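You operate a simulated robot arm through the tools that you are given. There is no shell and no other tool.

You are at the controls of a simulated two-armed robot. One attempt, no reset.

JOB
Take both books out of the crate and fold it flat.
Fine: blue book onto the table, red book onto the mat.
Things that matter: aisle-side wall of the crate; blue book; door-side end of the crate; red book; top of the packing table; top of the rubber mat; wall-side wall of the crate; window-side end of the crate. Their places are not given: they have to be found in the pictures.

The check looks at the end state, three seconds after you hand in, the way a careful person would. Anything else that was tipped, shoved, dropped, spilled or broken makes it a failure. Flat cloth is picked up by pressing the open fingertips on it (5 to 10 N) and closing them slowly along it; thin cloth reads only 2 to 8 mm in the jaws.

ROBOT AND FRAMES
Two 7-joint arms with fingered hands on one trunk that stands fixed in place. Base frame: the origin is at the foot of the trunk, x ahead of it, y to its left, z up. Units: mm, rad, N and s.
The left shoulder is at [20, 269, 1197], the right one opposite. Each reaches about 1298 mm from its shoulder. Payload 5 kg a hand.
Tool frame (each hand has its own): the origin (TCP) lies between the finger pads and is the grasp point; the fingertips stand 42 mm ahead of it; z points along the fingers, y is the line along which they close. The gripper opens to 208 mm; its body begins 119 mm behind the TCP. The gripper is a hand of 4 fingers: y runs from the thumb to the fingers, the wrist lies at [0, 0, -317] in the tool frame, and closing takes about 1.5 s.
Orientation is that of the tool frame in the base frame, as a unit quaternion [x, y, z, w]. With the fingers straight down and closing along the base's y, the tool's x points along the base's -x, its y along +y and its z along -z.

CONTROLS
- The arms move only by the tool nudge_tool. It takes "left_motion", "right_motion" or both (then of equal length, played together; a hand with none holds still); each is a list that holds one entry, the list of rows, each a list of 6 numbers: the shift along the tool's x, y, z in m, then the turn, a rotation vector about the tool's x, y, z in rad. In form: [[[tx, ty, tz, wx, wy, wz], ...]]. A call has 1 to 20 rows; each row is the pose to reach, as a shift and turn from the pose commanded when the call began, along the tool's axes at that moment. "left_gripper" and "right_gripper" are, for a hand that has rows, the opening in per cent of the stroke, from 0 (shut) to 100 (fully open), set as the call begins (left out, the last holds). Rows are played at 5 a second. More than 50 mm and 0.15 rad between two rows, or a gripper value outside its range, and nothing of the call is played. A pose out of reach is approached as far as the arm can. The call stops where the force on the tool passes 40 N (or 10 N more than at its start, if that is more) or the arm is blocked; 0.2 s more then pass. The fingers move at their own pace (about 153 mm/s each) and stop on an object; they squeeze with about 22 N. The grip force told is the motor's: it shows also when the fingers shut on nothing. Time passes only in rows, and 0.2 s behind the last, so rows that repeat a pose let the fingers close. It gives the time, the measured TCP pose, the force on the tool (base axes), the opening and the grip force at its end, in the units of the frame above (readings bear some noise), with the torque about the TCP (base axes, N m) and any sound that the robot's microphone picked up.
- Cameras (640 x 400 px; columns grow to the right, rows downward): "scene" is now at [124.6, 71.5, 1469.4]; the picture's right is [0.81, -0.58, 0.00], its down [-0.37, -0.51, -0.78] and it looks along [0.45, 0.63, -0.63] (base axes); focal length 335 px, centre (320, 200). "left" rides on the left gripper at [-94, 1, -146] in its tool frame; the picture's right is [-0.01, -1.00, 0.00], its down [0.84, -0.01, -0.54] and it looks along [0.54, -0.01, 0.84] (tool axes); focal length 280 px, centre (320, 200). "right" rides on the right gripper at [94, 1, -146] in its tool frame; the picture's right is [-0.02, 1.00, 0.00], its down [-0.84, -0.01, -0.54] and it looks along [-0.54, -0.01, 0.84] (tool axes); focal length 280 px, centre (320, 200).
- camera(camera): a new picture of that camera. No time passes.
- slide_trunk(by): moves the trunk up (or, below 0, down) by that many mm; the arms and the scene camera ride with it, the base frame stays. It gives what a move gives, with no picture.
- set_fingers(finger1, finger2, finger3, thumb_bend, hand): sets how far each is bent, from 0 (flat) to 1 (curled in); at 0.3 the hand is open as for a grip, at 0.7 the pads meet at the TCP. One left out holds its place. A second passes; each finger stops where it meets its share of the squeeze, and holds until it gets a number again. A gripper value or a shape takes the hand back. It gives what a move gives, with no picture; readings hold the bend of each and the force on the fingers (four entries, about 0 where the hand has none), thumb and palm.
- hand_shape(shape, hand): the hand has 4 fingers and takes this shape, open, in about a second: jaw (thumb against the fingers, like two jaws); tri (thumb and two fingers); tip (a fingertip pinch); poke (one finger out to press); point (the index stretched); flat (the hand flat); cup (the hand cupped); fist (a fist). The gripper value then closes the fingers along that shape, each until it touches; the sizes above hold for jaw. It gives what a move gives, with no picture.
- turn_head(pan, tilt): turns the head with the scene camera to pan (to the left, within 1.396 rad either way) and tilt (down, from -0.506 to 1.204), counted from straight ahead of the robot (the tilt from the chest, where the trunk bows). It gives what a move gives.
- measure_at(camera, pixels): for up to 12 pixels [column, row] of the newest picture of that camera ("zoom" is the newest enlarged one), the place [x, y, z] in the base frame of the surface seen there, good to about 2 mm, but the place of the scene camera against the robot may be out by one fixed shift of up to 18 mm in any direction. No time passes.
- zoom(camera, box): a new picture of the part [left, top, right, bottom] of that camera's present view, enlarged. No time passes.
- finish_job(): hands the job in; it is judged then, once.

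Open the grippers and draw the arms clear of the work before you hand the job in, unless the task says otherwise.

The tools are called after ">>>" as name(argument=value, ...) on one line, values as JSON. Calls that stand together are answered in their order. nudge_tool: Moves the arms, as the interface text tells. Its arguments: {"type":"object","properties":{"left_motion":{"type":"array","items":{"type":"array","items":{"type":"array","items":{"type":"number"}}}},"left_gripper":{"type":"number"},"right_motion":{"type":"array","items":{"type":"array","items":{"type":"array","items":{"type":"number"}}}},"right_gripper":{"type":"number"}},"required":[]} The other tools are called the same way: slide_trunk (by) moves the trunk up or down; hand_shape (shape, hand) gives the hand a shape; set_fingers (finger1, finger2, finger3, thumb_bend, hand) moves the fingers one by one; turn_head (pan, tilt) turns the head that bears the scene camera; camera (camera) takes a picture; measure_at (camera, pixels) gives the place of the surface under pixels of a picture; zoom (camera, box) takes an enlarged picture of a part of a camera's view; finish_job () hands the job in.

At the start:

```text
t: 0.0
left_eef_pos: [349.2, 578.0, 1140.2]
left_tcp_rot: [-0.338, 0.941, 0.0, 0.0]
left_ft_force: [-0.2, 0.0, 0.0]
left_moment: [0.06, -0.03, -0.02]
left_gripper_width: 207.8
left_finger_force: 0.0
left_shape: jaw
left_bend: [0.3, 0.3, 0.3, 0.3]
left_finger forces: [0.1, 0.1, 0.0, 0.1, 0.1, 0.1]
right_eef_pos: [548.9, 158.1, 1127.0]
right_tcp_rot: [-0.338, 0.941, 0.0, 0.0]
right_ft_force: [-0.5, 0.4, 0.2]
right_moment: [0.0, 0.01, -0.02]
right_gripper_width: 208.0
right_finger_force: 0.0
right_shape: jaw
right_bend: [0.3, 0.3, 0.3, 0.3]
right_finger forces: [0.1, 0.0, 0.0, 0.1, 0.1, 0.1]
trunk travel left (down, up): [-575.0, 46.0]
head pan, tilt (commanded): [0.948, 0.682]
```

scene: 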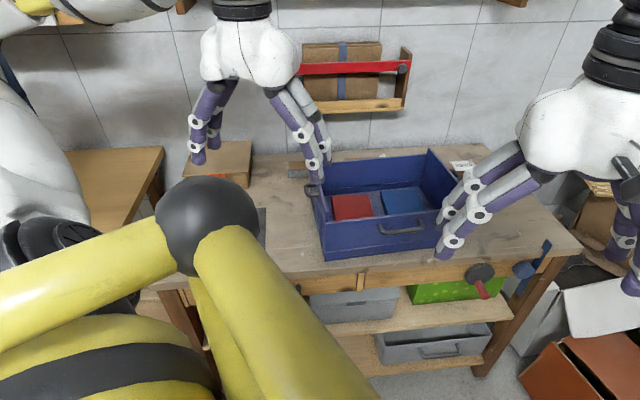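
right: 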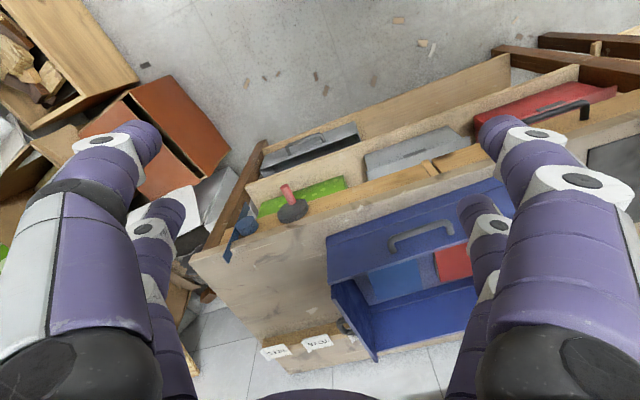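
left: 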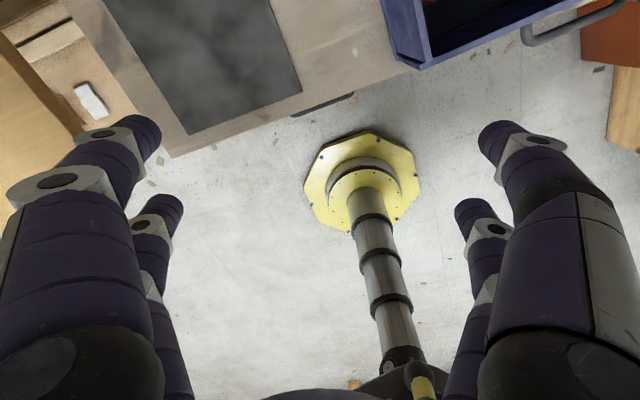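

The scene picture shows the blue crate around (385,205) with red (350,207) and blue (402,200) books inside. I'll look closer at it and its labels first.

>>> zoom(camera="scene", box=[280, 130, 500, 270])

>>> measure_at(camera="scene", pixels=[[350, 207], [402, 200], [325, 258], [440, 248], [430, 151], [316, 163], [320, 222], [450, 200], [280, 240], [540, 240], [260, 230], [400, 228]])

```text
2.86 times, centred on (390, 200) of scene
```

zoom: 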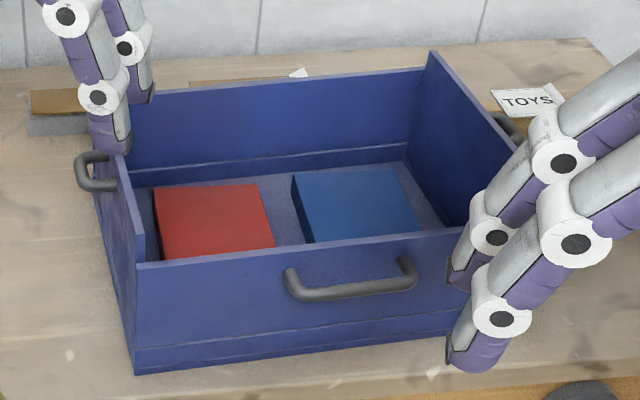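

```text
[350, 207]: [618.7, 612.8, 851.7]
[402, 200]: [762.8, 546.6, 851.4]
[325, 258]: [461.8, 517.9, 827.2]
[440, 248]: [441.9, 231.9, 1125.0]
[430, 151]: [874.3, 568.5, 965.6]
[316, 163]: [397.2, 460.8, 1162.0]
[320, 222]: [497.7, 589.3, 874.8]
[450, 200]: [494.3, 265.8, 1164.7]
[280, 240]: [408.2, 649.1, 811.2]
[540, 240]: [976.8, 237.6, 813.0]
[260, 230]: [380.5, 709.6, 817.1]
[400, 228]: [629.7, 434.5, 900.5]
```

The zoom shows a crate with a hinge line near the base, handles on the near wall and ends. I'll measure corners and rim in the zoom.

>>> measure_at(camera="zoom", pixels=[[137, 368], [137, 268], [440, 238], [440, 330], [430, 60], [140, 98], [300, 80], [515, 130], [135, 235], [118, 160], [350, 292], [160, 195]])

>>> measure_at(camera="scene", pixels=[[265, 250], [255, 225], [215, 170], [290, 175], [460, 165], [575, 248], [500, 285], [310, 285], [345, 270], [520, 200], [300, 280], [350, 60]])

```text
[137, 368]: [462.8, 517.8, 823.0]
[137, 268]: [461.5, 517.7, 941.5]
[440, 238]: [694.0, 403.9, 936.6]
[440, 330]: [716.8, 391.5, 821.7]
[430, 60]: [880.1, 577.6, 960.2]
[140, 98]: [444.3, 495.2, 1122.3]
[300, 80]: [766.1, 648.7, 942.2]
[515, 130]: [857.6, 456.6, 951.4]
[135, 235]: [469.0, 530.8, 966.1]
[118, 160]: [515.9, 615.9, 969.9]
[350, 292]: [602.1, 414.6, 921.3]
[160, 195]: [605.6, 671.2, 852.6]
```

```text
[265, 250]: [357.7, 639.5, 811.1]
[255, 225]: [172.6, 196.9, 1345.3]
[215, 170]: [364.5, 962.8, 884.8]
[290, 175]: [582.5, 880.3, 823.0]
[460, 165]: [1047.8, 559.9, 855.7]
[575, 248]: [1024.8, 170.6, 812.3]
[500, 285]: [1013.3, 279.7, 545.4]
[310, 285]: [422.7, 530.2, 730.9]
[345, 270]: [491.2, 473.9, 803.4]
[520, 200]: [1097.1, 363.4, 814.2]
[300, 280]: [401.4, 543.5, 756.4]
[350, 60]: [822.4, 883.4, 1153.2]
```

Aisle wall runs at about -26° and the hands hide parts of the crate, so I'll draw both hands away (right towards -y, left towards +y) to see everything.

>>> nudge_tool(right_motion=[[[0.033, -0.03, 0, 0, 0, 0], [0.066, -0.06, 0, 0, 0, 0], [0.099, -0.09, 0, 0, 0, 0], [0.132, -0.12, 0, 0, 0, 0], [0.165, -0.15, 0, 0, 0, 0], [0.198, -0.18, 0, 0, 0, 0], [0.231, -0.21, 0, 0, 0, 0], [0.261, -0.238, 0, 0, 0, 0]]], left_motion=[[[-0.005, 0.03, 0, 0, 0, 0], [-0.01, 0.06, 0, 0, 0, 0], [-0.015, 0.09, 0, 0, 0, 0], [-0.02, 0.12, 0, 0, 0, 0], [-0.025, 0.15, 0, 0, 0, 0], [-0.03, 0.18, 0, 0, 0, 0], [-0.033, 0.21, 0, 0, 0, 0], [-0.035, 0.23, 0, 0, 0, 0]]])

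>>> camera(camera="scene")

```text
t: 1.8
left_eef_pos: [230.2, 776.7, 1140.4]
left_tcp_rot: [-0.337, 0.941, 0.0, 0.001]
left_ft_force: [-1.0, -1.6, 0.6]
left_moment: [0.19, 0.05, 0.0]
left_gripper_width: 207.9
left_finger_force: 0.0
left_shape: jaw
left_bend: [0.3, 0.3, 0.3, 0.3]
left_finger forces: [0.0, 0.0, 0.1, 0.0, 0.0, 0.0]
right_eef_pos: [498.9, -193.8, 1125.7]
right_tcp_rot: [-0.336, 0.942, 0.0, -0.001]
right_ft_force: [0.8, -1.8, 0.4]
right_moment: [0.18, 0.08, -0.03]
right_gripper_width: 207.9
right_finger_force: 0.1
right_shape: jaw
right_bend: [0.3, 0.3, 0.3, 0.3]
right_finger forces: [0.1, 0.1, 0.0, 0.0, 0.0, 0.0]
trunk travel left (down, up): [-575.0, 46.0]
head pan, tilt (commanded): [0.948, 0.682]
```

```text
taken
```

scene: 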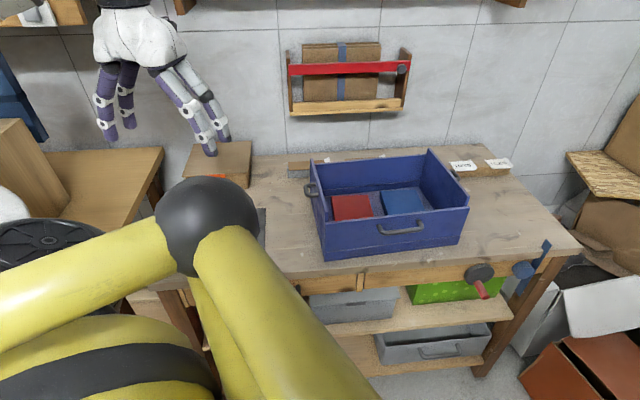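

The crate is now unobstructed around (385,205); the mat is hidden behind the yellow elbow near (262,222). Zooming in on the crate and the table to its left.

>>> zoom(camera="scene", box=[290, 135, 482, 265])

>>> measure_at(camera="zoom", pixels=[[470, 65], [485, 75], [590, 225], [600, 240], [100, 385], [575, 350], [400, 90], [105, 115], [75, 130], [220, 100], [560, 130], [330, 310]])

>>> camera(camera="left")

>>> camera(camera="right")

```text
3.08 times, centred on (386, 200) of scene
```

zoom: 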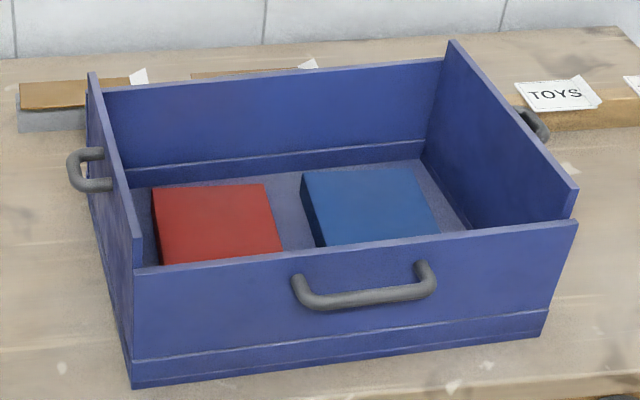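

```text
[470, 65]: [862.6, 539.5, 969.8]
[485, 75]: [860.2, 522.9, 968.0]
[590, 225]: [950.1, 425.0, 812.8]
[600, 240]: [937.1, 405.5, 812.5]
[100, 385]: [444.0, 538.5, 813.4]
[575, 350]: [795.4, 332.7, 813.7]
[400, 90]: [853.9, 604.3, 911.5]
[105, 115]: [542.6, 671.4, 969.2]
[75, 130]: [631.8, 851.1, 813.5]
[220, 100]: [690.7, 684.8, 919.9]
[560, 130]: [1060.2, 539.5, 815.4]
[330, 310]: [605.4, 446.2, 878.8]
```

```text
taken
```

left: 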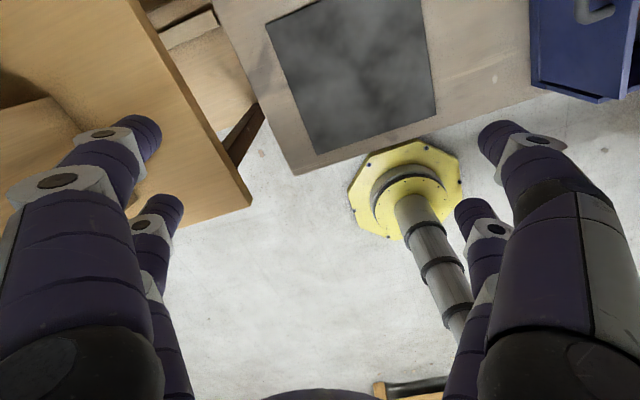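

```text
taken
```

right: 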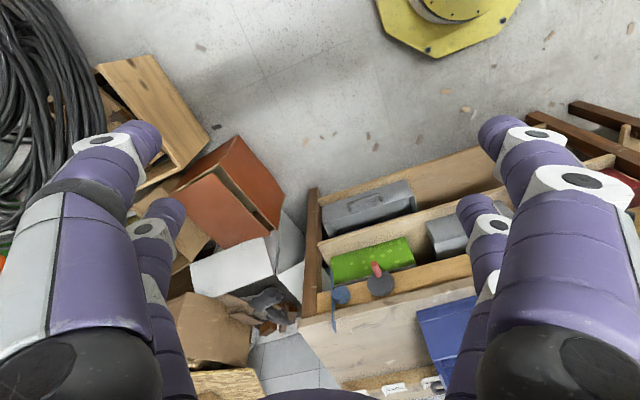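

The mat is visible in the left camera at (350,70), and the near wall's outer hinge seam at zoom (330,345). I'll measure book corners, crate floor, seams and the mat, and cross-check the scene camera's shift against the hand cameras.

>>> measure_at(camera="zoom", pixels=[[155, 192], [262, 186], [280, 248], [165, 262], [305, 175], [408, 170], [438, 230], [328, 243], [290, 200], [455, 215], [300, 165], [320, 245]])

>>> measure_at(camera="left", pixels=[[268, 27], [318, 152], [435, 120], [415, 5], [350, 70], [480, 60], [534, 82], [605, 95], [300, 165], [380, 200], [185, 40], [230, 170]])

>>> measure_at(camera="right", pixels=[[422, 318], [475, 298], [360, 340], [380, 285], [395, 388], [437, 380]])

```text
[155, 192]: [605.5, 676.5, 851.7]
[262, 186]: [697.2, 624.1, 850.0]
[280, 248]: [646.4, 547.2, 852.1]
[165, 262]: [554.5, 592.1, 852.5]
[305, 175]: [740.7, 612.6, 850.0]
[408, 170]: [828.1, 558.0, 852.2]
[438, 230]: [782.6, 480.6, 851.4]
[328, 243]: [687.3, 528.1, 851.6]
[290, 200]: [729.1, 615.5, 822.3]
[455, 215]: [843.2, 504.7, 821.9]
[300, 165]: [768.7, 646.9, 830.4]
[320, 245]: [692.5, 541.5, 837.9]
```

```text
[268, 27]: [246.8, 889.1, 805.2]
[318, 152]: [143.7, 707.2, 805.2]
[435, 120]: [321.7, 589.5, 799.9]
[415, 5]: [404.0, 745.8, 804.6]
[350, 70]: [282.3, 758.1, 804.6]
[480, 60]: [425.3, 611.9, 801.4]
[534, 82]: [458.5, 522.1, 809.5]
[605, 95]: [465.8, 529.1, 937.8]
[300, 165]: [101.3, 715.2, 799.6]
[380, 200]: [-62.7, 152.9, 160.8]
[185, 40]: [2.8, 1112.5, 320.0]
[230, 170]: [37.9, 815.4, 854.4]
```

```text
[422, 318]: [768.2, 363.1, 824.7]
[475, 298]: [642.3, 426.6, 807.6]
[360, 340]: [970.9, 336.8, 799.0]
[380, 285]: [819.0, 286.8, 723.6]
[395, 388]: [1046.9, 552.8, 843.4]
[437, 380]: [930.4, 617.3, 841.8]
```

The scene camera reads the table at about 813 while the hand cameras read 800, so it is offset about +12 in z; books are ~105 mm wide and 30 mm thick on the crate floor. I'll zoom into the crate's corners to understand hinges and possible latches.

>>> zoom(camera="scene", box=[300, 150, 370, 264])

>>> zoom(camera="scene", box=[410, 140, 480, 255])

>>> zoom(camera="scene", box=[300, 140, 440, 220])

```text
3.51 times, centred on (335, 207) of scene
```

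zoom: 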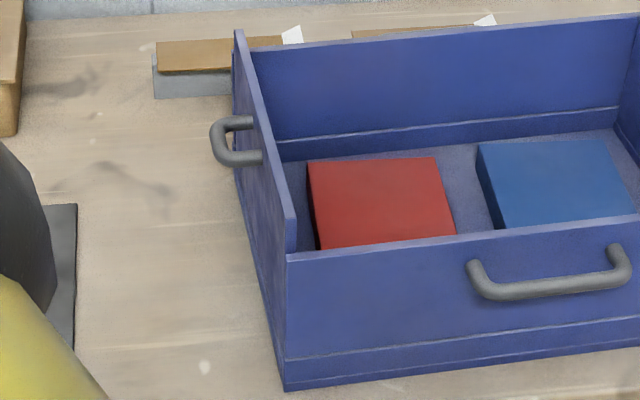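

```text
3.48 times, centred on (445, 198) of scene
```

zoom: 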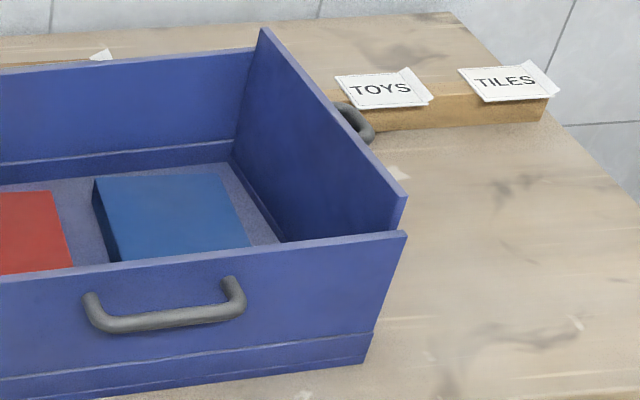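

```text
4.57 times, centred on (370, 180) of scene
```

zoom: 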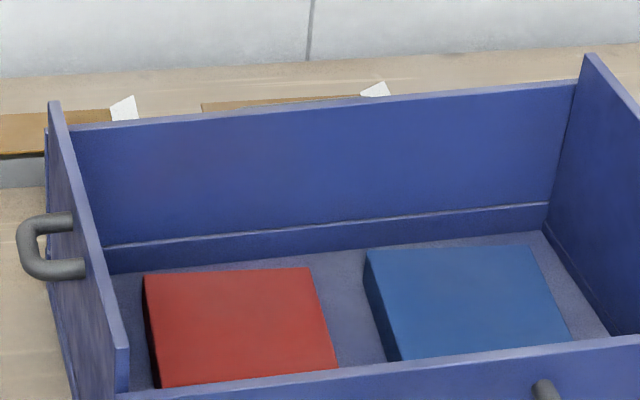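

The ends hinge low and sit between the walls (fold first), while walls hinge on a higher curb (fold second). I'll move the left hand over the red book at the same height, turning it so that the fingers close along the crate's width.

>>> nudge_tool(left_motion=[[[-0.0195, -0.0377, 0, 0, 0, 0.12], [-0.039, -0.0754, 0, 0, 0, 0.24], [-0.0584, -0.113, 0, 0, 0, 0.36], [-0.0779, -0.1507, 0, 0, 0, 0.48], [-0.0974, -0.1884, 0, 0, 0, 0.6], [-0.1168, -0.2261, 0, 0, 0, 0.72], [-0.1363, -0.2638, 0, 0, 0, 0.84], [-0.1558, -0.3014, 0, 0, 0, 0.96], [-0.1752, -0.3391, 0, 0, 0, 1.08], [-0.1947, -0.3768, 0, 0, 0, 1.196]]])

>>> camera(camera="left")

>>> camera(camera="scene")

```text
t: 4.0
left_eef_pos: [622.2, 604.9, 1139.0]
left_tcp_rot: [0.253, 0.967, -0.001, -0.004]
left_ft_force: [1.5, -3.1, -11.1]
left_moment: [0.37, 0.33, 0.01]
left_gripper_width: 207.8
left_finger_force: 0.0
left_shape: jaw
left_bend: [0.3, 0.3, 0.3, 0.3]
left_finger forces: [0.0, 0.0, 0.0, 0.0, 0.0, 0.1]
right_eef_pos: [498.4, -196.3, 1126.6]
right_tcp_rot: [-0.336, 0.942, 0.001, 0.0]
right_ft_force: [-0.1, -3.6, 0.3]
right_moment: [0.52, -0.08, -0.02]
right_gripper_width: 207.8
right_finger_force: 0.0
right_shape: jaw
right_bend: [0.3, 0.3, 0.3, 0.3]
right_finger forces: [0.0, 0.0, 0.0, 0.0, 0.0, 0.0]
trunk travel left (down, up): [-575.0, 46.0]
head pan, tilt (commanded): [0.948, 0.682]
```

```text
taken
```

left: 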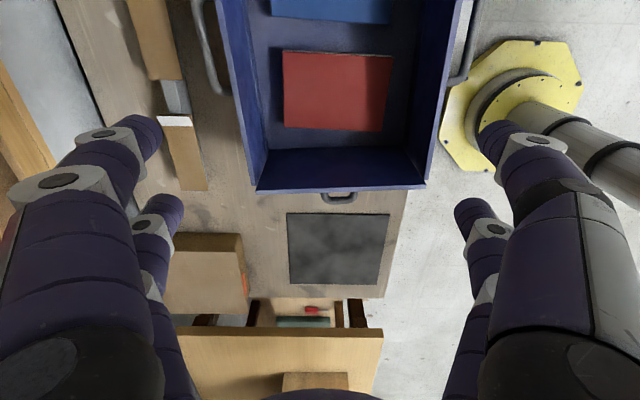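

```text
taken
```

scene: 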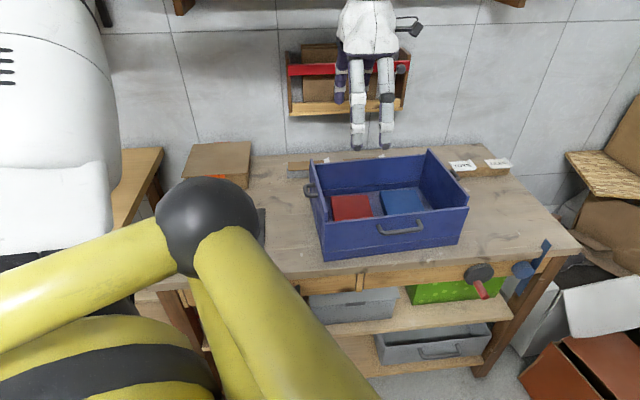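

The left camera now sees the red book (285–392, 52–131), both walls and the mat at (340,250) in its exact frame. I'll measure these for reliable coordinates.

>>> measure_at(camera="left", pixels=[[287, 54], [390, 58], [380, 129], [286, 125], [275, 14], [388, 20], [265, 145], [412, 140], [340, 100], [400, 30], [260, 30], [335, 40]])

>>> measure_at(camera="left", pixels=[[289, 216], [388, 217], [380, 283], [291, 280], [258, 188], [424, 183], [220, 5], [470, 5], [230, 60], [455, 60], [340, 186], [250, 210]])

>>> zoom(camera="left", box=[190, 0, 490, 210])

```text
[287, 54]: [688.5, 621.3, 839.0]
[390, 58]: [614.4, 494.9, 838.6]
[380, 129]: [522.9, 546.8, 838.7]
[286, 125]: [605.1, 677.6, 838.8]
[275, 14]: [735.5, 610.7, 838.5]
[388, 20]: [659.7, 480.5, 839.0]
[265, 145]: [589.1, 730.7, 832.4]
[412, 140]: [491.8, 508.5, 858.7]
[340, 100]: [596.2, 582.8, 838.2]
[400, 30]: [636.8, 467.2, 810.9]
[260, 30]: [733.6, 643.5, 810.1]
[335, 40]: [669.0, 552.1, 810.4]
```

```text
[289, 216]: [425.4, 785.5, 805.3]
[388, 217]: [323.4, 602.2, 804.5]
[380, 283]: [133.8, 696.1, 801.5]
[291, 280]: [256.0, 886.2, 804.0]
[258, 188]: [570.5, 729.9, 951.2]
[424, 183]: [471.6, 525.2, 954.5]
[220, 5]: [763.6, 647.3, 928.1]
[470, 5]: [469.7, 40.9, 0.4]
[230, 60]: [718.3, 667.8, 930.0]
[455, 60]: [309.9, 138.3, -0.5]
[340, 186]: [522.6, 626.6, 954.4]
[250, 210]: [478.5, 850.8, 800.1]
```

```text
1.90 times, centred on (340, 105) of left
```

zoom: 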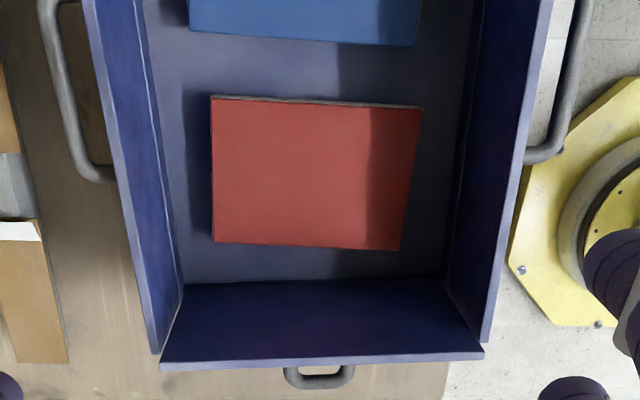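

Exact measurements: red book is ~103×150×29 mm, top at z 839, crate floor 810, rim 930/954, mat centre ≈(290,744). Let me look at the hand's fingers closely to judge their thickness for the ~42 mm gaps.

>>> zoom(camera="scene", box=[310, 20, 430, 170])

>>> measure_at(camera="zoom", pixels=[[306, 370], [285, 370], [330, 370], [375, 365], [400, 365], [352, 365], [285, 250], [250, 230]])

```text
2.67 times, centred on (370, 95) of scene
```

zoom: 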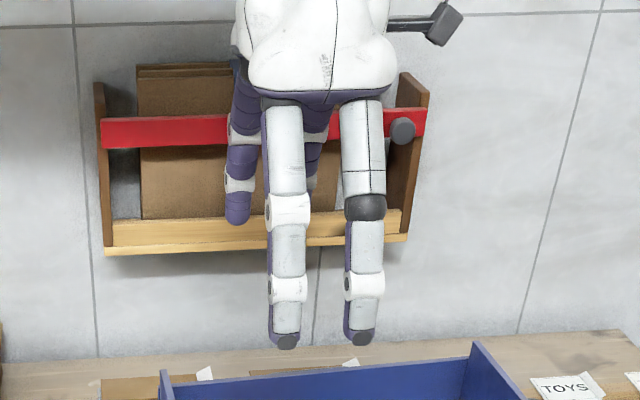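

```text
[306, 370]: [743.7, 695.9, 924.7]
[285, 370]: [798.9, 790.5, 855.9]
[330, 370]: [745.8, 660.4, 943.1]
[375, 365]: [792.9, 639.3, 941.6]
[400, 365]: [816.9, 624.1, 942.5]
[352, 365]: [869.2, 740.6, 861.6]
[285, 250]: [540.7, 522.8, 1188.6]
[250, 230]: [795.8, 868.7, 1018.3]
```

The four digits sit in pairs; measuring tip positions and widths at zoom (285,335) and (360,333).

>>> measure_at(camera="zoom", pixels=[[272, 330], [299, 330], [285, 345], [348, 330], [377, 330], [362, 342], [287, 210], [362, 205], [237, 215], [287, 290], [285, 150], [362, 150]])

```text
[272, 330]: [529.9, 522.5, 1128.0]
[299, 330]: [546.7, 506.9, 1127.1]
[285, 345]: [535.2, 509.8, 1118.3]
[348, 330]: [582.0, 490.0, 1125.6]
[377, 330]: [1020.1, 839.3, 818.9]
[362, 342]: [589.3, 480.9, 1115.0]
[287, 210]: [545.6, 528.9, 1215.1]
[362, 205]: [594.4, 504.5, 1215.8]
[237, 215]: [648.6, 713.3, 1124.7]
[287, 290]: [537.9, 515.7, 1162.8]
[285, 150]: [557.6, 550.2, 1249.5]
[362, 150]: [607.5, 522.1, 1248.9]
```

Digits are ~25 mm thick and 61 mm apart, so gripping the red book across its 103 mm width fits the gaps. I'll rotate the left hand ~89° so it closes across the book and centre it at (608,585), with opening 58%.

>>> nudge_tool(left_motion=[[[0.0003, -0.0022, 0, 0, 0, -0.142], [0.0006, -0.0044, 0, 0, 0, -0.284], [0.0009, -0.0066, 0, 0, 0, -0.426], [0.0012, -0.0088, 0, 0, 0, -0.568], [0.0015, -0.011, 0, 0, 0, -0.71], [0.0018, -0.0132, 0, 0, 0, -0.852], [0.0021, -0.0154, 0, 0, 0, -0.994], [0.0024, -0.0176, 0, 0, 0, -1.136], [0.0027, -0.0198, 0, 0, 0, -1.278], [0.003, -0.022, 0, 0, 0, -1.42], [0.003, -0.0243, 0, 0, 0, -1.553], [0.003, -0.0243, 0, 0, 0, -1.553]]], left_gripper=58)

>>> camera(camera="left")

```text
t: 6.6
left_eef_pos: [604.7, 590.4, 1140.6]
left_tcp_rot: [-0.5, 0.866, 0.001, 0.0]
left_ft_force: [-0.1, -0.2, 0.7]
left_moment: [-0.03, 0.02, 0.0]
left_gripper_width: 121.5
left_finger_force: 0.0
left_shape: jaw
left_bend: [0.72, 0.72, 0.72, 0.7]
left_finger forces: [0.0, 0.2, 0.1, 0.0, 0.0, 0.0]
right_eef_pos: [498.3, -190.9, 1126.4]
right_tcp_rot: [-0.338, 0.941, 0.0, 0.0]
right_ft_force: [1.1, 0.7, 0.3]
right_moment: [-0.04, 0.01, 0.0]
right_gripper_width: 208.0
right_finger_force: 0.1
right_shape: jaw
right_bend: [0.3, 0.3, 0.3, 0.3]
right_finger forces: [0.0, 0.0, 0.0, 0.0, 0.0, 0.1]
trunk travel left (down, up): [-575.0, 46.0]
head pan, tilt (commanded): [0.948, 0.682]
```

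```text
taken
```

left: 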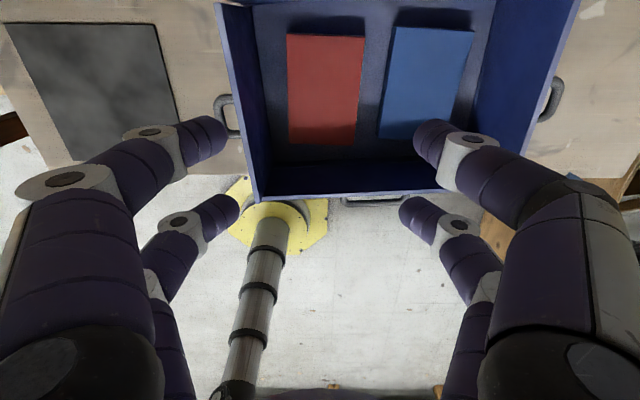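

Now settled at (604.7,590.4). Re-measuring the red book corners in the new left picture: (287,35), (364,38), (355,147), (288,142).

>>> measure_at(camera="left", pixels=[[289, 37], [362, 40], [354, 143], [290, 138], [396, 28], [472, 33], [383, 136], [265, 100], [300, 168], [500, 60], [258, 190], [240, 40]])

>>> zoom(camera="left", box=[200, 0, 580, 220])

```text
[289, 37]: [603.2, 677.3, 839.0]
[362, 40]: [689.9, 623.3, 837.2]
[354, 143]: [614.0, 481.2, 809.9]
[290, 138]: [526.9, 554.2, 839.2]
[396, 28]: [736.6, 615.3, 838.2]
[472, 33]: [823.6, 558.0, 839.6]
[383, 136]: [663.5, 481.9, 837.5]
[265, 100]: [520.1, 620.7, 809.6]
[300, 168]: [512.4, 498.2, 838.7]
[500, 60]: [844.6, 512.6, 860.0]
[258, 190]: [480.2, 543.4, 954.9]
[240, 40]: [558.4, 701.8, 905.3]
```

```text
1.68 times, centred on (390, 110) of left
```

zoom: 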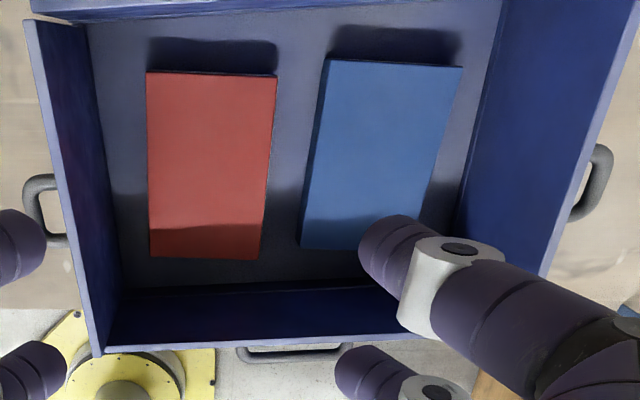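

Red book centre is (607.6,585.6); I'll shift 5 mm to it and descend 200 mm (TCP to ~940), then check before going into the gap.

>>> nudge_tool(left_motion=[[[0.0035, -0.0044, 0.0, 0, 0, 0], [0.0035, -0.0044, 0.04, 0, 0, 0], [0.0035, -0.0044, 0.08, 0, 0, 0], [0.0035, -0.0044, 0.12, 0, 0, 0], [0.0035, -0.0044, 0.16, 0, 0, 0], [0.0035, -0.0044, 0.2, 0, 0, 0], [0.0035, -0.0044, 0.2, 0, 0, 0]]])

>>> camera(camera="left")

>>> zoom(camera="scene", box=[290, 60, 490, 270])

```text
t: 8.2
left_eef_pos: [605.0, 584.7, 940.9]
left_tcp_rot: [-0.499, 0.866, 0.0, 0.001]
left_ft_force: [2.1, -1.1, 0.4]
left_moment: [0.03, -0.07, 0.04]
left_gripper_width: 119.5
left_finger_force: 0.0
left_shape: jaw
left_bend: [0.72, 0.72, 0.72, 0.7]
left_finger forces: [0.0, 2.3, 0.0, 0.0, 0.1, 0.0]
right_eef_pos: [498.9, -193.3, 1127.0]
right_tcp_rot: [-0.338, 0.941, 0.0, 0.0]
right_ft_force: [0.1, -0.3, -0.3]
right_moment: [0.06, -0.05, 0.0]
right_gripper_width: 208.2
right_finger_force: 0.1
right_shape: jaw
right_bend: [0.3, 0.3, 0.3, 0.3]
right_finger forces: [0.1, 0.0, 0.0, 0.0, 0.1, 0.1]
trunk travel left (down, up): [-575.0, 46.0]
head pan, tilt (commanded): [0.948, 0.682]
```

```text
taken
```

left: 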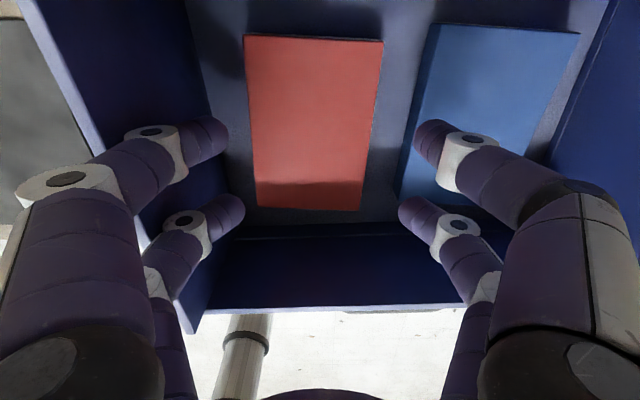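

```text
1.90 times, centred on (390, 165) of scene
```

zoom: 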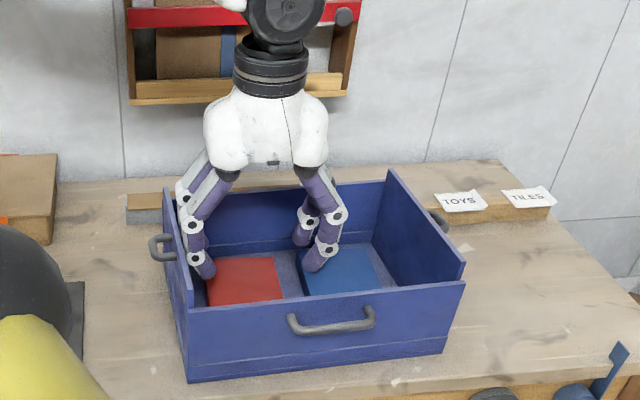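

A small 2.3 N reading on one finger hints that the left digits may be near the left end panel. I'll measure the digit knuckles against the panel in the scene zoom.

>>> zoom(camera="scene", box=[335, 130, 415, 230])

>>> measure_at(camera="left", pixels=[[70, 178], [152, 131], [205, 135], [185, 220], [230, 215], [470, 138], [430, 135], [458, 224], [585, 188], [420, 215], [250, 206], [362, 208]])

```text
4.00 times, centred on (375, 180) of scene
```

zoom: 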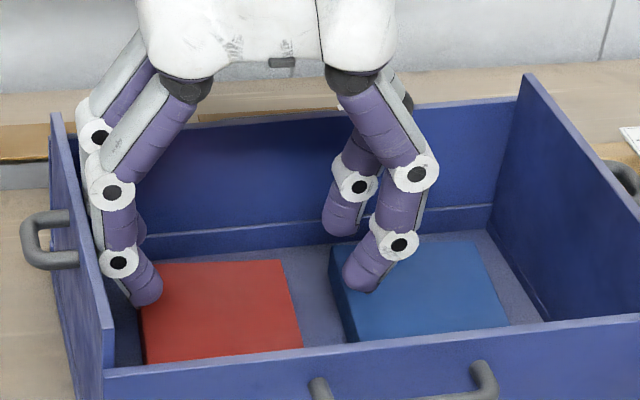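

```text
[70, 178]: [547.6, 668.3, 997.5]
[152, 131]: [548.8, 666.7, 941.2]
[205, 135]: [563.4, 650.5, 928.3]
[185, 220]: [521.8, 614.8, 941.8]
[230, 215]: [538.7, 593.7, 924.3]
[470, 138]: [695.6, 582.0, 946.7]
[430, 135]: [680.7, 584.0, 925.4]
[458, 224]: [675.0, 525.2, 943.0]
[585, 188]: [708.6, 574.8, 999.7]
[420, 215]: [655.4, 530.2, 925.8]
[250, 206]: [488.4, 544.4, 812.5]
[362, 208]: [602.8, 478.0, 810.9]
```

The digit knuckles bulge to about ±100 mm, so across the width they brush the left end panel. Gripping lengthwise (150 mm, ±117 mm room between the walls) fits better; I'll raise, turn back 90° and open to 79%.

>>> nudge_tool(left_motion=[[[0, 0, -0.045, 0, 0, 0], [0, 0, -0.09, 0, 0, 0], [0, 0, -0.12, 0, 0, 0.14], [0, 0, -0.12, 0, 0, 0.28], [0, 0, -0.12, 0, 0, 0.42], [0, 0, -0.12, 0, 0, 0.56], [0, 0, -0.12, 0, 0, 0.7], [0, 0, -0.12, 0, 0, 0.84], [0, 0, -0.12, 0, 0, 0.98], [0, 0, -0.12, 0, 0, 1.12], [0, 0, -0.12, 0, 0, 1.26], [0, 0, -0.12, 0, 0, 1.4], [0, 0, -0.12, 0, 0, 1.5], [0, 0, -0.12, 0, 0, 1.565], [0, 0, -0.12, 0, 0, 1.565]]], left_gripper=79)

>>> camera(camera="left")

>>> zoom(camera="scene", box=[290, 60, 490, 270])

```text
t: 11.4
left_eef_pos: [607.6, 585.1, 1058.2]
left_tcp_rot: [0.258, 0.966, 0.0, 0.0]
left_ft_force: [0.1, 0.0, -1.1]
left_moment: [0.01, -0.02, 0.03]
left_gripper_width: 164.1
left_finger_force: 0.0
left_shape: jaw
left_bend: [0.26, 0.26, 0.26, 0.49]
left_finger forces: [0.1, 0.1, 0.0, 0.1, 0.0, 0.1]
right_eef_pos: [499.1, -193.5, 1126.3]
right_tcp_rot: [-0.338, 0.941, 0.001, 0.0]
right_ft_force: [-0.7, 0.1, 0.0]
right_moment: [-0.02, 0.01, 0.0]
right_gripper_width: 207.7
right_finger_force: 0.1
right_shape: jaw
right_bend: [0.3, 0.3, 0.3, 0.3]
right_finger forces: [0.0, 0.0, 0.1, 0.1, 0.0, 0.0]
trunk travel left (down, up): [-575.0, 46.0]
head pan, tilt (commanded): [0.948, 0.682]
```

```text
taken
```

left: 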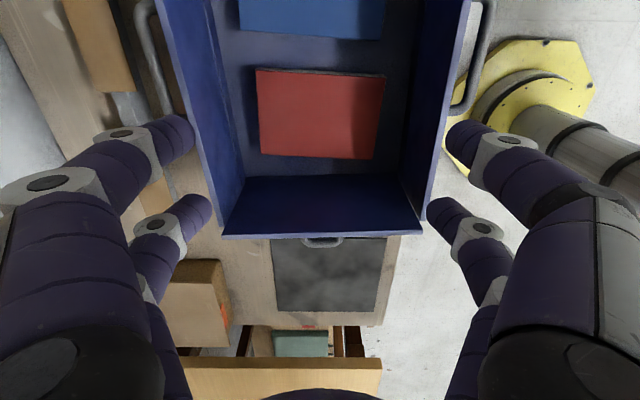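

```text
1.90 times, centred on (390, 165) of scene
```

zoom: 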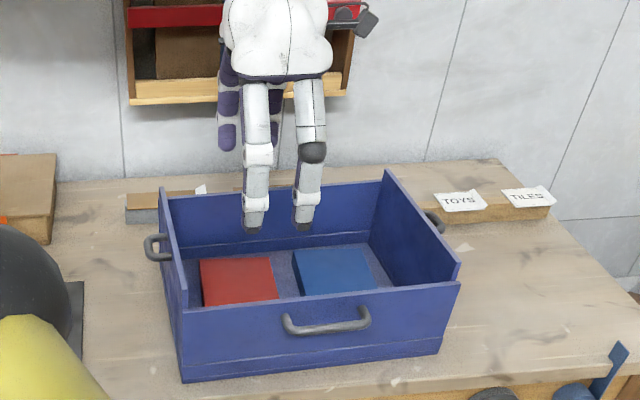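

The crate seems nudged ~4 mm left when the fingers opened on the way up. Re-measuring crate and books in the left picture: red corners (258,70), (384,77), (377,158), (262,155), left-end rim (225,236)-(422,232).

>>> measure_at(camera="left", pixels=[[260, 72], [381, 79], [374, 156], [264, 152], [240, 28], [381, 36], [224, 236], [420, 232], [166, 30], [458, 60], [242, 165], [404, 165]])

>>> zoom(camera="left", box=[150, 0, 490, 250])

```text
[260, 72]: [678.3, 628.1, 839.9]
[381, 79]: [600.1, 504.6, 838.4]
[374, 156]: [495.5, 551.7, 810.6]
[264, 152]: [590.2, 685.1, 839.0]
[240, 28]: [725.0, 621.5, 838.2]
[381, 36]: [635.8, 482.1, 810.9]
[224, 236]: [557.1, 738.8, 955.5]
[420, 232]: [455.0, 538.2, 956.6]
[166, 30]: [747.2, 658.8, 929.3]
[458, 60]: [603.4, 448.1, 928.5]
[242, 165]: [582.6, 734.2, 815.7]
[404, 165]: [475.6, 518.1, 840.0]
```

```text
1.60 times, centred on (320, 125) of left
```

zoom: 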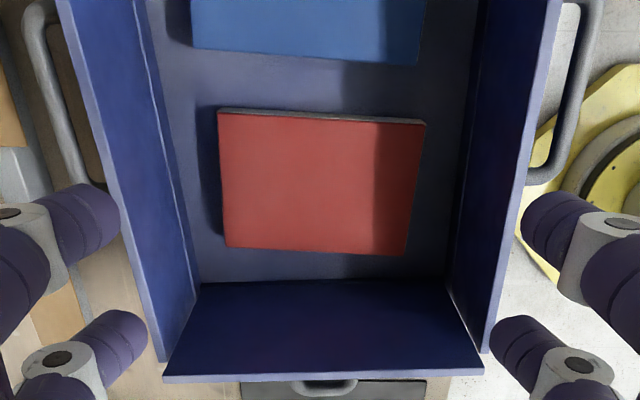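

The crate shifted by about (-12,+7). I'll re-measure the red book and wall inner faces in this zoom.

>>> measure_at(camera="zoom", pixels=[[221, 115], [422, 124], [404, 252], [228, 245], [165, 150], [465, 170], [188, 180], [455, 200], [75, 60], [535, 100], [120, 190], [516, 190]])

```text
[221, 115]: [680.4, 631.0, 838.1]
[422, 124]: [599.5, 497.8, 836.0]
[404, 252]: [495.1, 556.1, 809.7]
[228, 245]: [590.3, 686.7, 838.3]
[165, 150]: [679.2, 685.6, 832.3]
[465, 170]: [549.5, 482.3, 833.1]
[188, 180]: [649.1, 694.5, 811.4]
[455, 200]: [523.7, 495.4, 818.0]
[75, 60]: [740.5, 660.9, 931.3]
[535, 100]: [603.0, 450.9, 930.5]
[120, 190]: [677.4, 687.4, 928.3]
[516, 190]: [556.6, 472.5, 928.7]
```

Red book centre is now (594.9,592.2) and midway between the walls (±117). I'll shift there and descend 130 mm to check clearance to both walls.

>>> nudge_tool(left_motion=[[[0.0144, -0.0003, 0, 0, 0, 0], [0.0144, -0.0003, 0, 0, 0, 0], [0.0144, -0.0003, 0.03, 0, 0, 0], [0.0144, -0.0003, 0.06, 0, 0, 0], [0.0144, -0.0003, 0.09, 0, 0, 0], [0.0144, -0.0003, 0.12, 0, 0, 0], [0.0144, -0.0003, 0.13, 0, 0, 0], [0.0144, -0.0003, 0.13, 0, 0, 0]]])

>>> camera(camera="left")

>>> zoom(camera="scene", box=[300, 100, 480, 270])

```text
t: 13.2
left_eef_pos: [593.3, 593.1, 929.7]
left_tcp_rot: [0.256, 0.967, 0.0, -0.001]
left_ft_force: [-0.6, 0.2, -0.1]
left_moment: [0.02, 0.0, -0.02]
left_gripper_width: 163.9
left_finger_force: 0.1
left_shape: jaw
left_bend: [0.26, 0.26, 0.26, 0.49]
left_finger forces: [0.0, 0.0, 0.0, 0.0, 0.0, 0.0]
right_eef_pos: [498.1, -191.7, 1126.4]
right_tcp_rot: [-0.338, 0.941, -0.001, 0.0]
right_ft_force: [0.5, -0.5, 0.4]
right_moment: [-0.04, -0.02, -0.03]
right_gripper_width: 208.0
right_finger_force: 0.0
right_shape: jaw
right_bend: [0.3, 0.3, 0.3, 0.3]
right_finger forces: [0.0, 0.0, 0.0, 0.0, 0.0, 0.1]
trunk travel left (down, up): [-575.0, 46.0]
head pan, tilt (commanded): [0.948, 0.682]
```

```text
taken
```

left: 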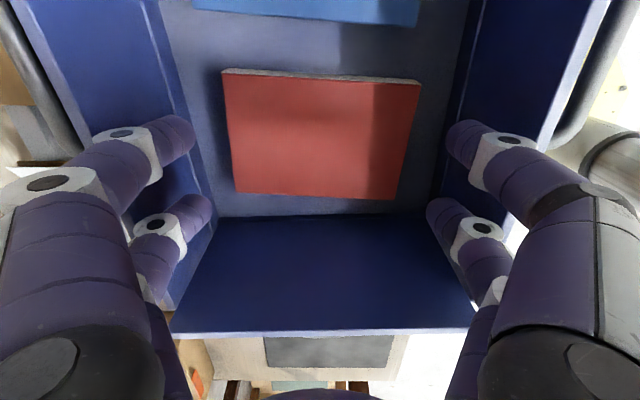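

```text
2.35 times, centred on (390, 185) of scene
```

zoom: 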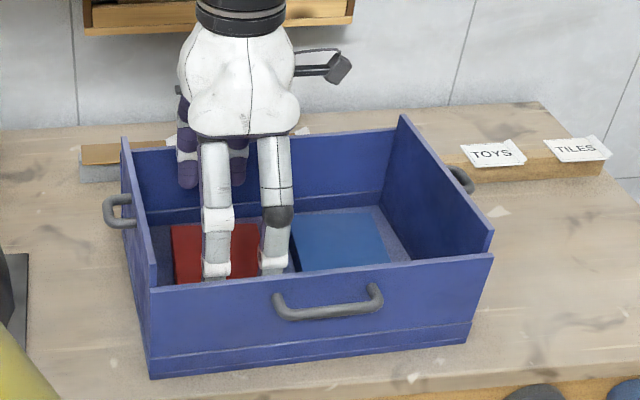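

No contact forces, tips are inside both walls. I'll descend the remaining ~72 mm slowly to put the tips beside the book.

>>> nudge_tool(left_motion=[[[0, 0, 0.015, 0, 0, 0], [0, 0, 0.03, 0, 0, 0], [0, 0, 0.045, 0, 0, 0], [0, 0, 0.06, 0, 0, 0], [0, 0, 0.068, 0, 0, 0], [0, 0, 0.072, 0, 0, 0], [0, 0, 0.072, 0, 0, 0]]])

>>> camera(camera="left")

```text
t: 14.8
left_eef_pos: [593.8, 591.5, 858.0]
left_tcp_rot: [0.257, 0.966, 0.0, 0.0]
left_ft_force: [0.2, 0.2, -0.5]
left_moment: [0.02, -0.03, -0.02]
left_gripper_width: 164.0
left_finger_force: 0.0
left_shape: jaw
left_bend: [0.26, 0.26, 0.26, 0.49]
left_finger forces: [0.1, 0.0, 0.1, 0.0, 0.0, 0.1]
right_eef_pos: [498.2, -191.9, 1126.7]
right_tcp_rot: [-0.339, 0.941, 0.0, 0.001]
right_ft_force: [-0.8, 0.1, 1.0]
right_moment: [0.0, -0.04, 0.02]
right_gripper_width: 207.9
right_finger_force: 0.0
right_shape: jaw
right_bend: [0.3, 0.3, 0.3, 0.3]
right_finger forces: [0.0, 0.1, 0.0, 0.0, 0.0, 0.0]
trunk travel left (down, up): [-575.0, 46.0]
head pan, tilt (commanded): [0.948, 0.682]
```

```text
taken
```

left: 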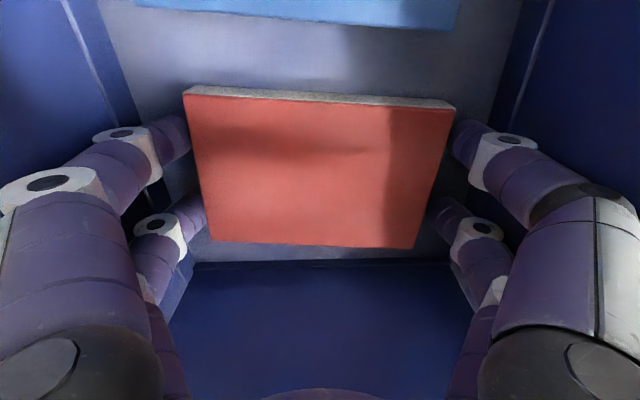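

The four tips straddle the red book cleanly. Closing the hand in place.

>>> nudge_tool(left_motion=[[[0, 0, 0, 0, 0, 0], [0, 0, 0, 0, 0, 0], [0, 0, 0, 0, 0, 0], [0, 0, 0, 0, 0, 0], [0, 0, 0, 0, 0, 0], [0, 0, 0, 0, 0, 0], [0, 0, 0, 0, 0, 0], [0, 0, 0, 0, 0, 0]]], left_gripper=40)

>>> camera(camera="left")

```text
t: 16.6
left_eef_pos: [592.6, 593.3, 857.1]
left_tcp_rot: [0.257, 0.966, 0.0, 0.0]
left_ft_force: [-0.5, -0.2, 0.1]
left_moment: [-0.08, 0.01, -0.02]
left_gripper_width: 151.8
left_finger_force: 22.0
left_shape: jaw
left_bend: [0.27, 0.27, 0.28, 0.57]
left_finger forces: [19.8, 20.2, 19.1, 0.0, 21.3, 0.0]
right_eef_pos: [499.3, -192.3, 1127.3]
right_tcp_rot: [-0.338, 0.941, 0.0, 0.0]
right_ft_force: [0.8, 0.0, 0.3]
right_moment: [0.0, -0.01, -0.01]
right_gripper_width: 207.9
right_finger_force: 0.1
right_shape: jaw
right_bend: [0.3, 0.3, 0.3, 0.3]
right_finger forces: [0.1, 0.0, 0.0, 0.0, 0.1, 0.0]
trunk travel left (down, up): [-575.0, 46.0]
head pan, tilt (commanded): [0.948, 0.682]
```

```text
taken
```

left: 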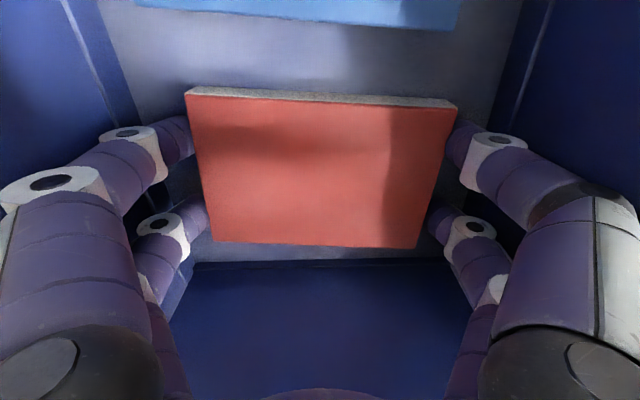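

Held at 151.8 mm with 22 N. Lifting slowly 60 mm to check the grip.

>>> nudge_tool(left_motion=[[[0, 0, -0.01, 0, 0, 0], [0, 0, -0.025, 0, 0, 0], [0, 0, -0.04, 0, 0, 0], [0, 0, -0.06, 0, 0, 0], [0, 0, -0.06, 0, 0, 0]]])

>>> camera(camera="left")

>>> zoom(camera="scene", box=[300, 100, 480, 270])

```text
t: 17.8
left_eef_pos: [595.6, 592.8, 917.0]
left_tcp_rot: [0.256, 0.967, 0.0, 0.0]
left_ft_force: [-0.4, 0.0, -2.9]
left_moment: [0.03, 0.03, 0.0]
left_gripper_width: 152.2
left_finger_force: 22.6
left_shape: jaw
left_bend: [0.27, 0.27, 0.28, 0.57]
left_finger forces: [20.1, 20.3, 19.1, 0.0, 21.3, 0.0]
right_eef_pos: [500.1, -191.3, 1125.7]
right_tcp_rot: [-0.338, 0.941, 0.0, 0.0]
right_ft_force: [0.0, 0.3, -0.1]
right_moment: [0.01, 0.01, 0.01]
right_gripper_width: 207.8
right_finger_force: 0.1
right_shape: jaw
right_bend: [0.3, 0.3, 0.3, 0.3]
right_finger forces: [0.0, 0.0, 0.0, 0.0, 0.0, 0.1]
trunk travel left (down, up): [-575.0, 46.0]
head pan, tilt (commanded): [0.948, 0.682]
```

```text
taken
```

left: 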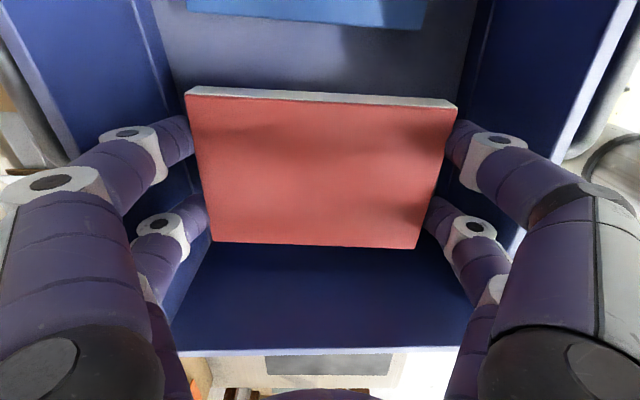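

```text
2.35 times, centred on (390, 185) of scene
```

zoom: 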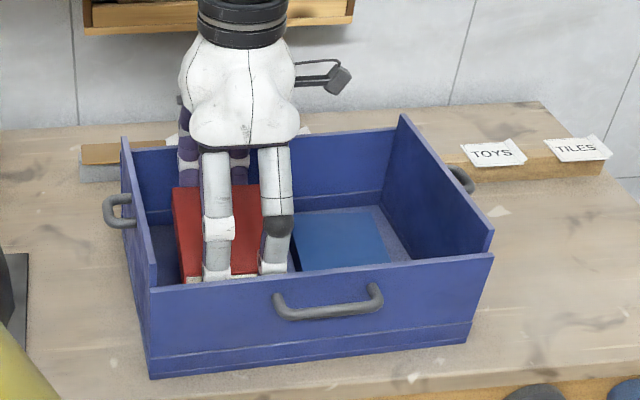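

Red book lifted cleanly (about 3 N). Lifting above the rim and carrying it over to the mat at (290,744).

>>> nudge_tool(left_motion=[[[0, 0, -0.03, 0, 0, 0], [0, 0, -0.065, 0, 0, 0], [0, 0, -0.1, 0, 0, 0], [0, 0, -0.14, 0, 0, 0], [0.034, -0.002, -0.14, 0, 0, 0], [0.072, -0.004, -0.14, 0, 0, 0], [0.11, -0.006, -0.14, 0, 0, 0], [0.148, -0.008, -0.14, 0, 0, 0], [0.186, -0.01, -0.14, 0, 0, 0], [0.224, -0.012, -0.14, 0, 0, 0], [0.262, -0.014, -0.14, 0, 0, 0], [0.3, -0.017, -0.14, 0, 0, 0], [0.325, -0.018, -0.14, 0, 0, 0], [0.34, -0.0192, -0.14, 0, 0, 0], [0.34, -0.0192, -0.14, 0, 0, 0]]])

>>> camera(camera="left")

>>> camera(camera="scene")

```text
t: 21.0
left_eef_pos: [290.5, 742.8, 1057.6]
left_tcp_rot: [0.257, 0.967, 0.0, -0.001]
left_ft_force: [-0.3, 1.5, -3.8]
left_moment: [0.0, 0.0, 0.03]
left_gripper_width: 151.8
left_finger_force: 22.4
left_shape: jaw
left_bend: [0.27, 0.27, 0.28, 0.57]
left_finger forces: [20.1, 20.1, 19.1, 0.0, 21.2, 0.1]
right_eef_pos: [498.1, -191.8, 1126.1]
right_tcp_rot: [-0.338, 0.941, 0.001, 0.0]
right_ft_force: [-0.1, -0.5, -0.9]
right_moment: [-0.01, -0.03, 0.0]
right_gripper_width: 207.9
right_finger_force: 0.1
right_shape: jaw
right_bend: [0.3, 0.3, 0.3, 0.3]
right_finger forces: [0.1, 0.0, 0.0, 0.0, 0.1, 0.0]
trunk travel left (down, up): [-575.0, 46.0]
head pan, tilt (commanded): [0.948, 0.682]
```

```text
taken
```

left: 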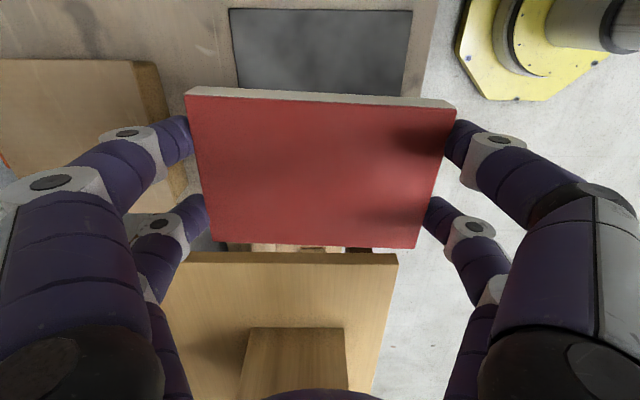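

```text
taken
```

scene: 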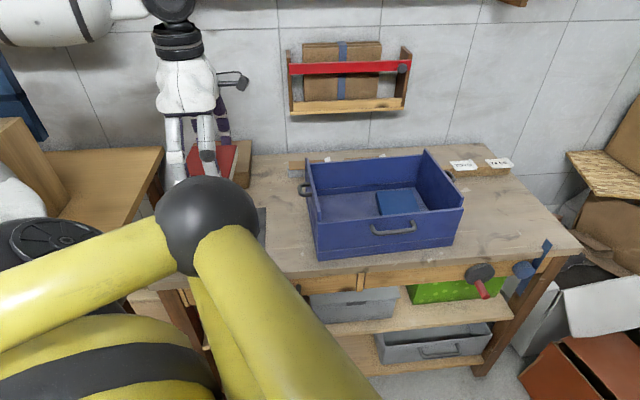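

Red book is over the mat. I'll measure the nearby box (left at (150,80)) and the mat edges before lowering.

>>> measure_at(camera="left", pixels=[[130, 70], [150, 110], [165, 120], [180, 190], [120, 66], [235, 15], [408, 15], [402, 90], [240, 85], [200, 30], [425, 60], [260, 258]])

>>> zoom(camera="scene", box=[130, 90, 280, 240])

```text
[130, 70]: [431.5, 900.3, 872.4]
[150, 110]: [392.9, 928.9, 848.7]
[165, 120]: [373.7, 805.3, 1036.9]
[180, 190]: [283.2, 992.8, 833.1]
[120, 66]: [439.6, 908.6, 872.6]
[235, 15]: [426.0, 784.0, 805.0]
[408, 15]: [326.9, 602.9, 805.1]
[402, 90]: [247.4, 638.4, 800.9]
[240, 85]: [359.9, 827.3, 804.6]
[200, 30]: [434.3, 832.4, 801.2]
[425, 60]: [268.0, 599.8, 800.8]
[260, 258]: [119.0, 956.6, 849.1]
```

```text
2.67 times, centred on (205, 165) of scene
```

zoom: 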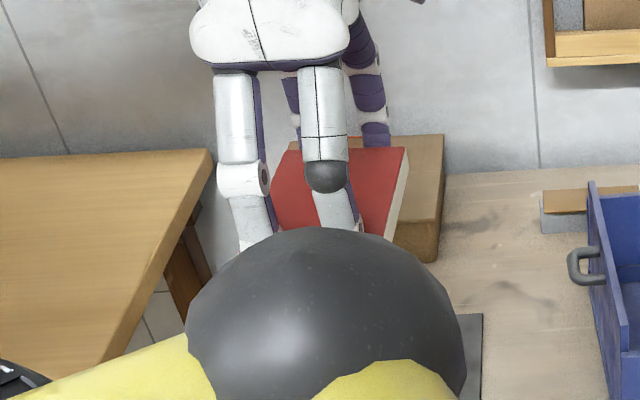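

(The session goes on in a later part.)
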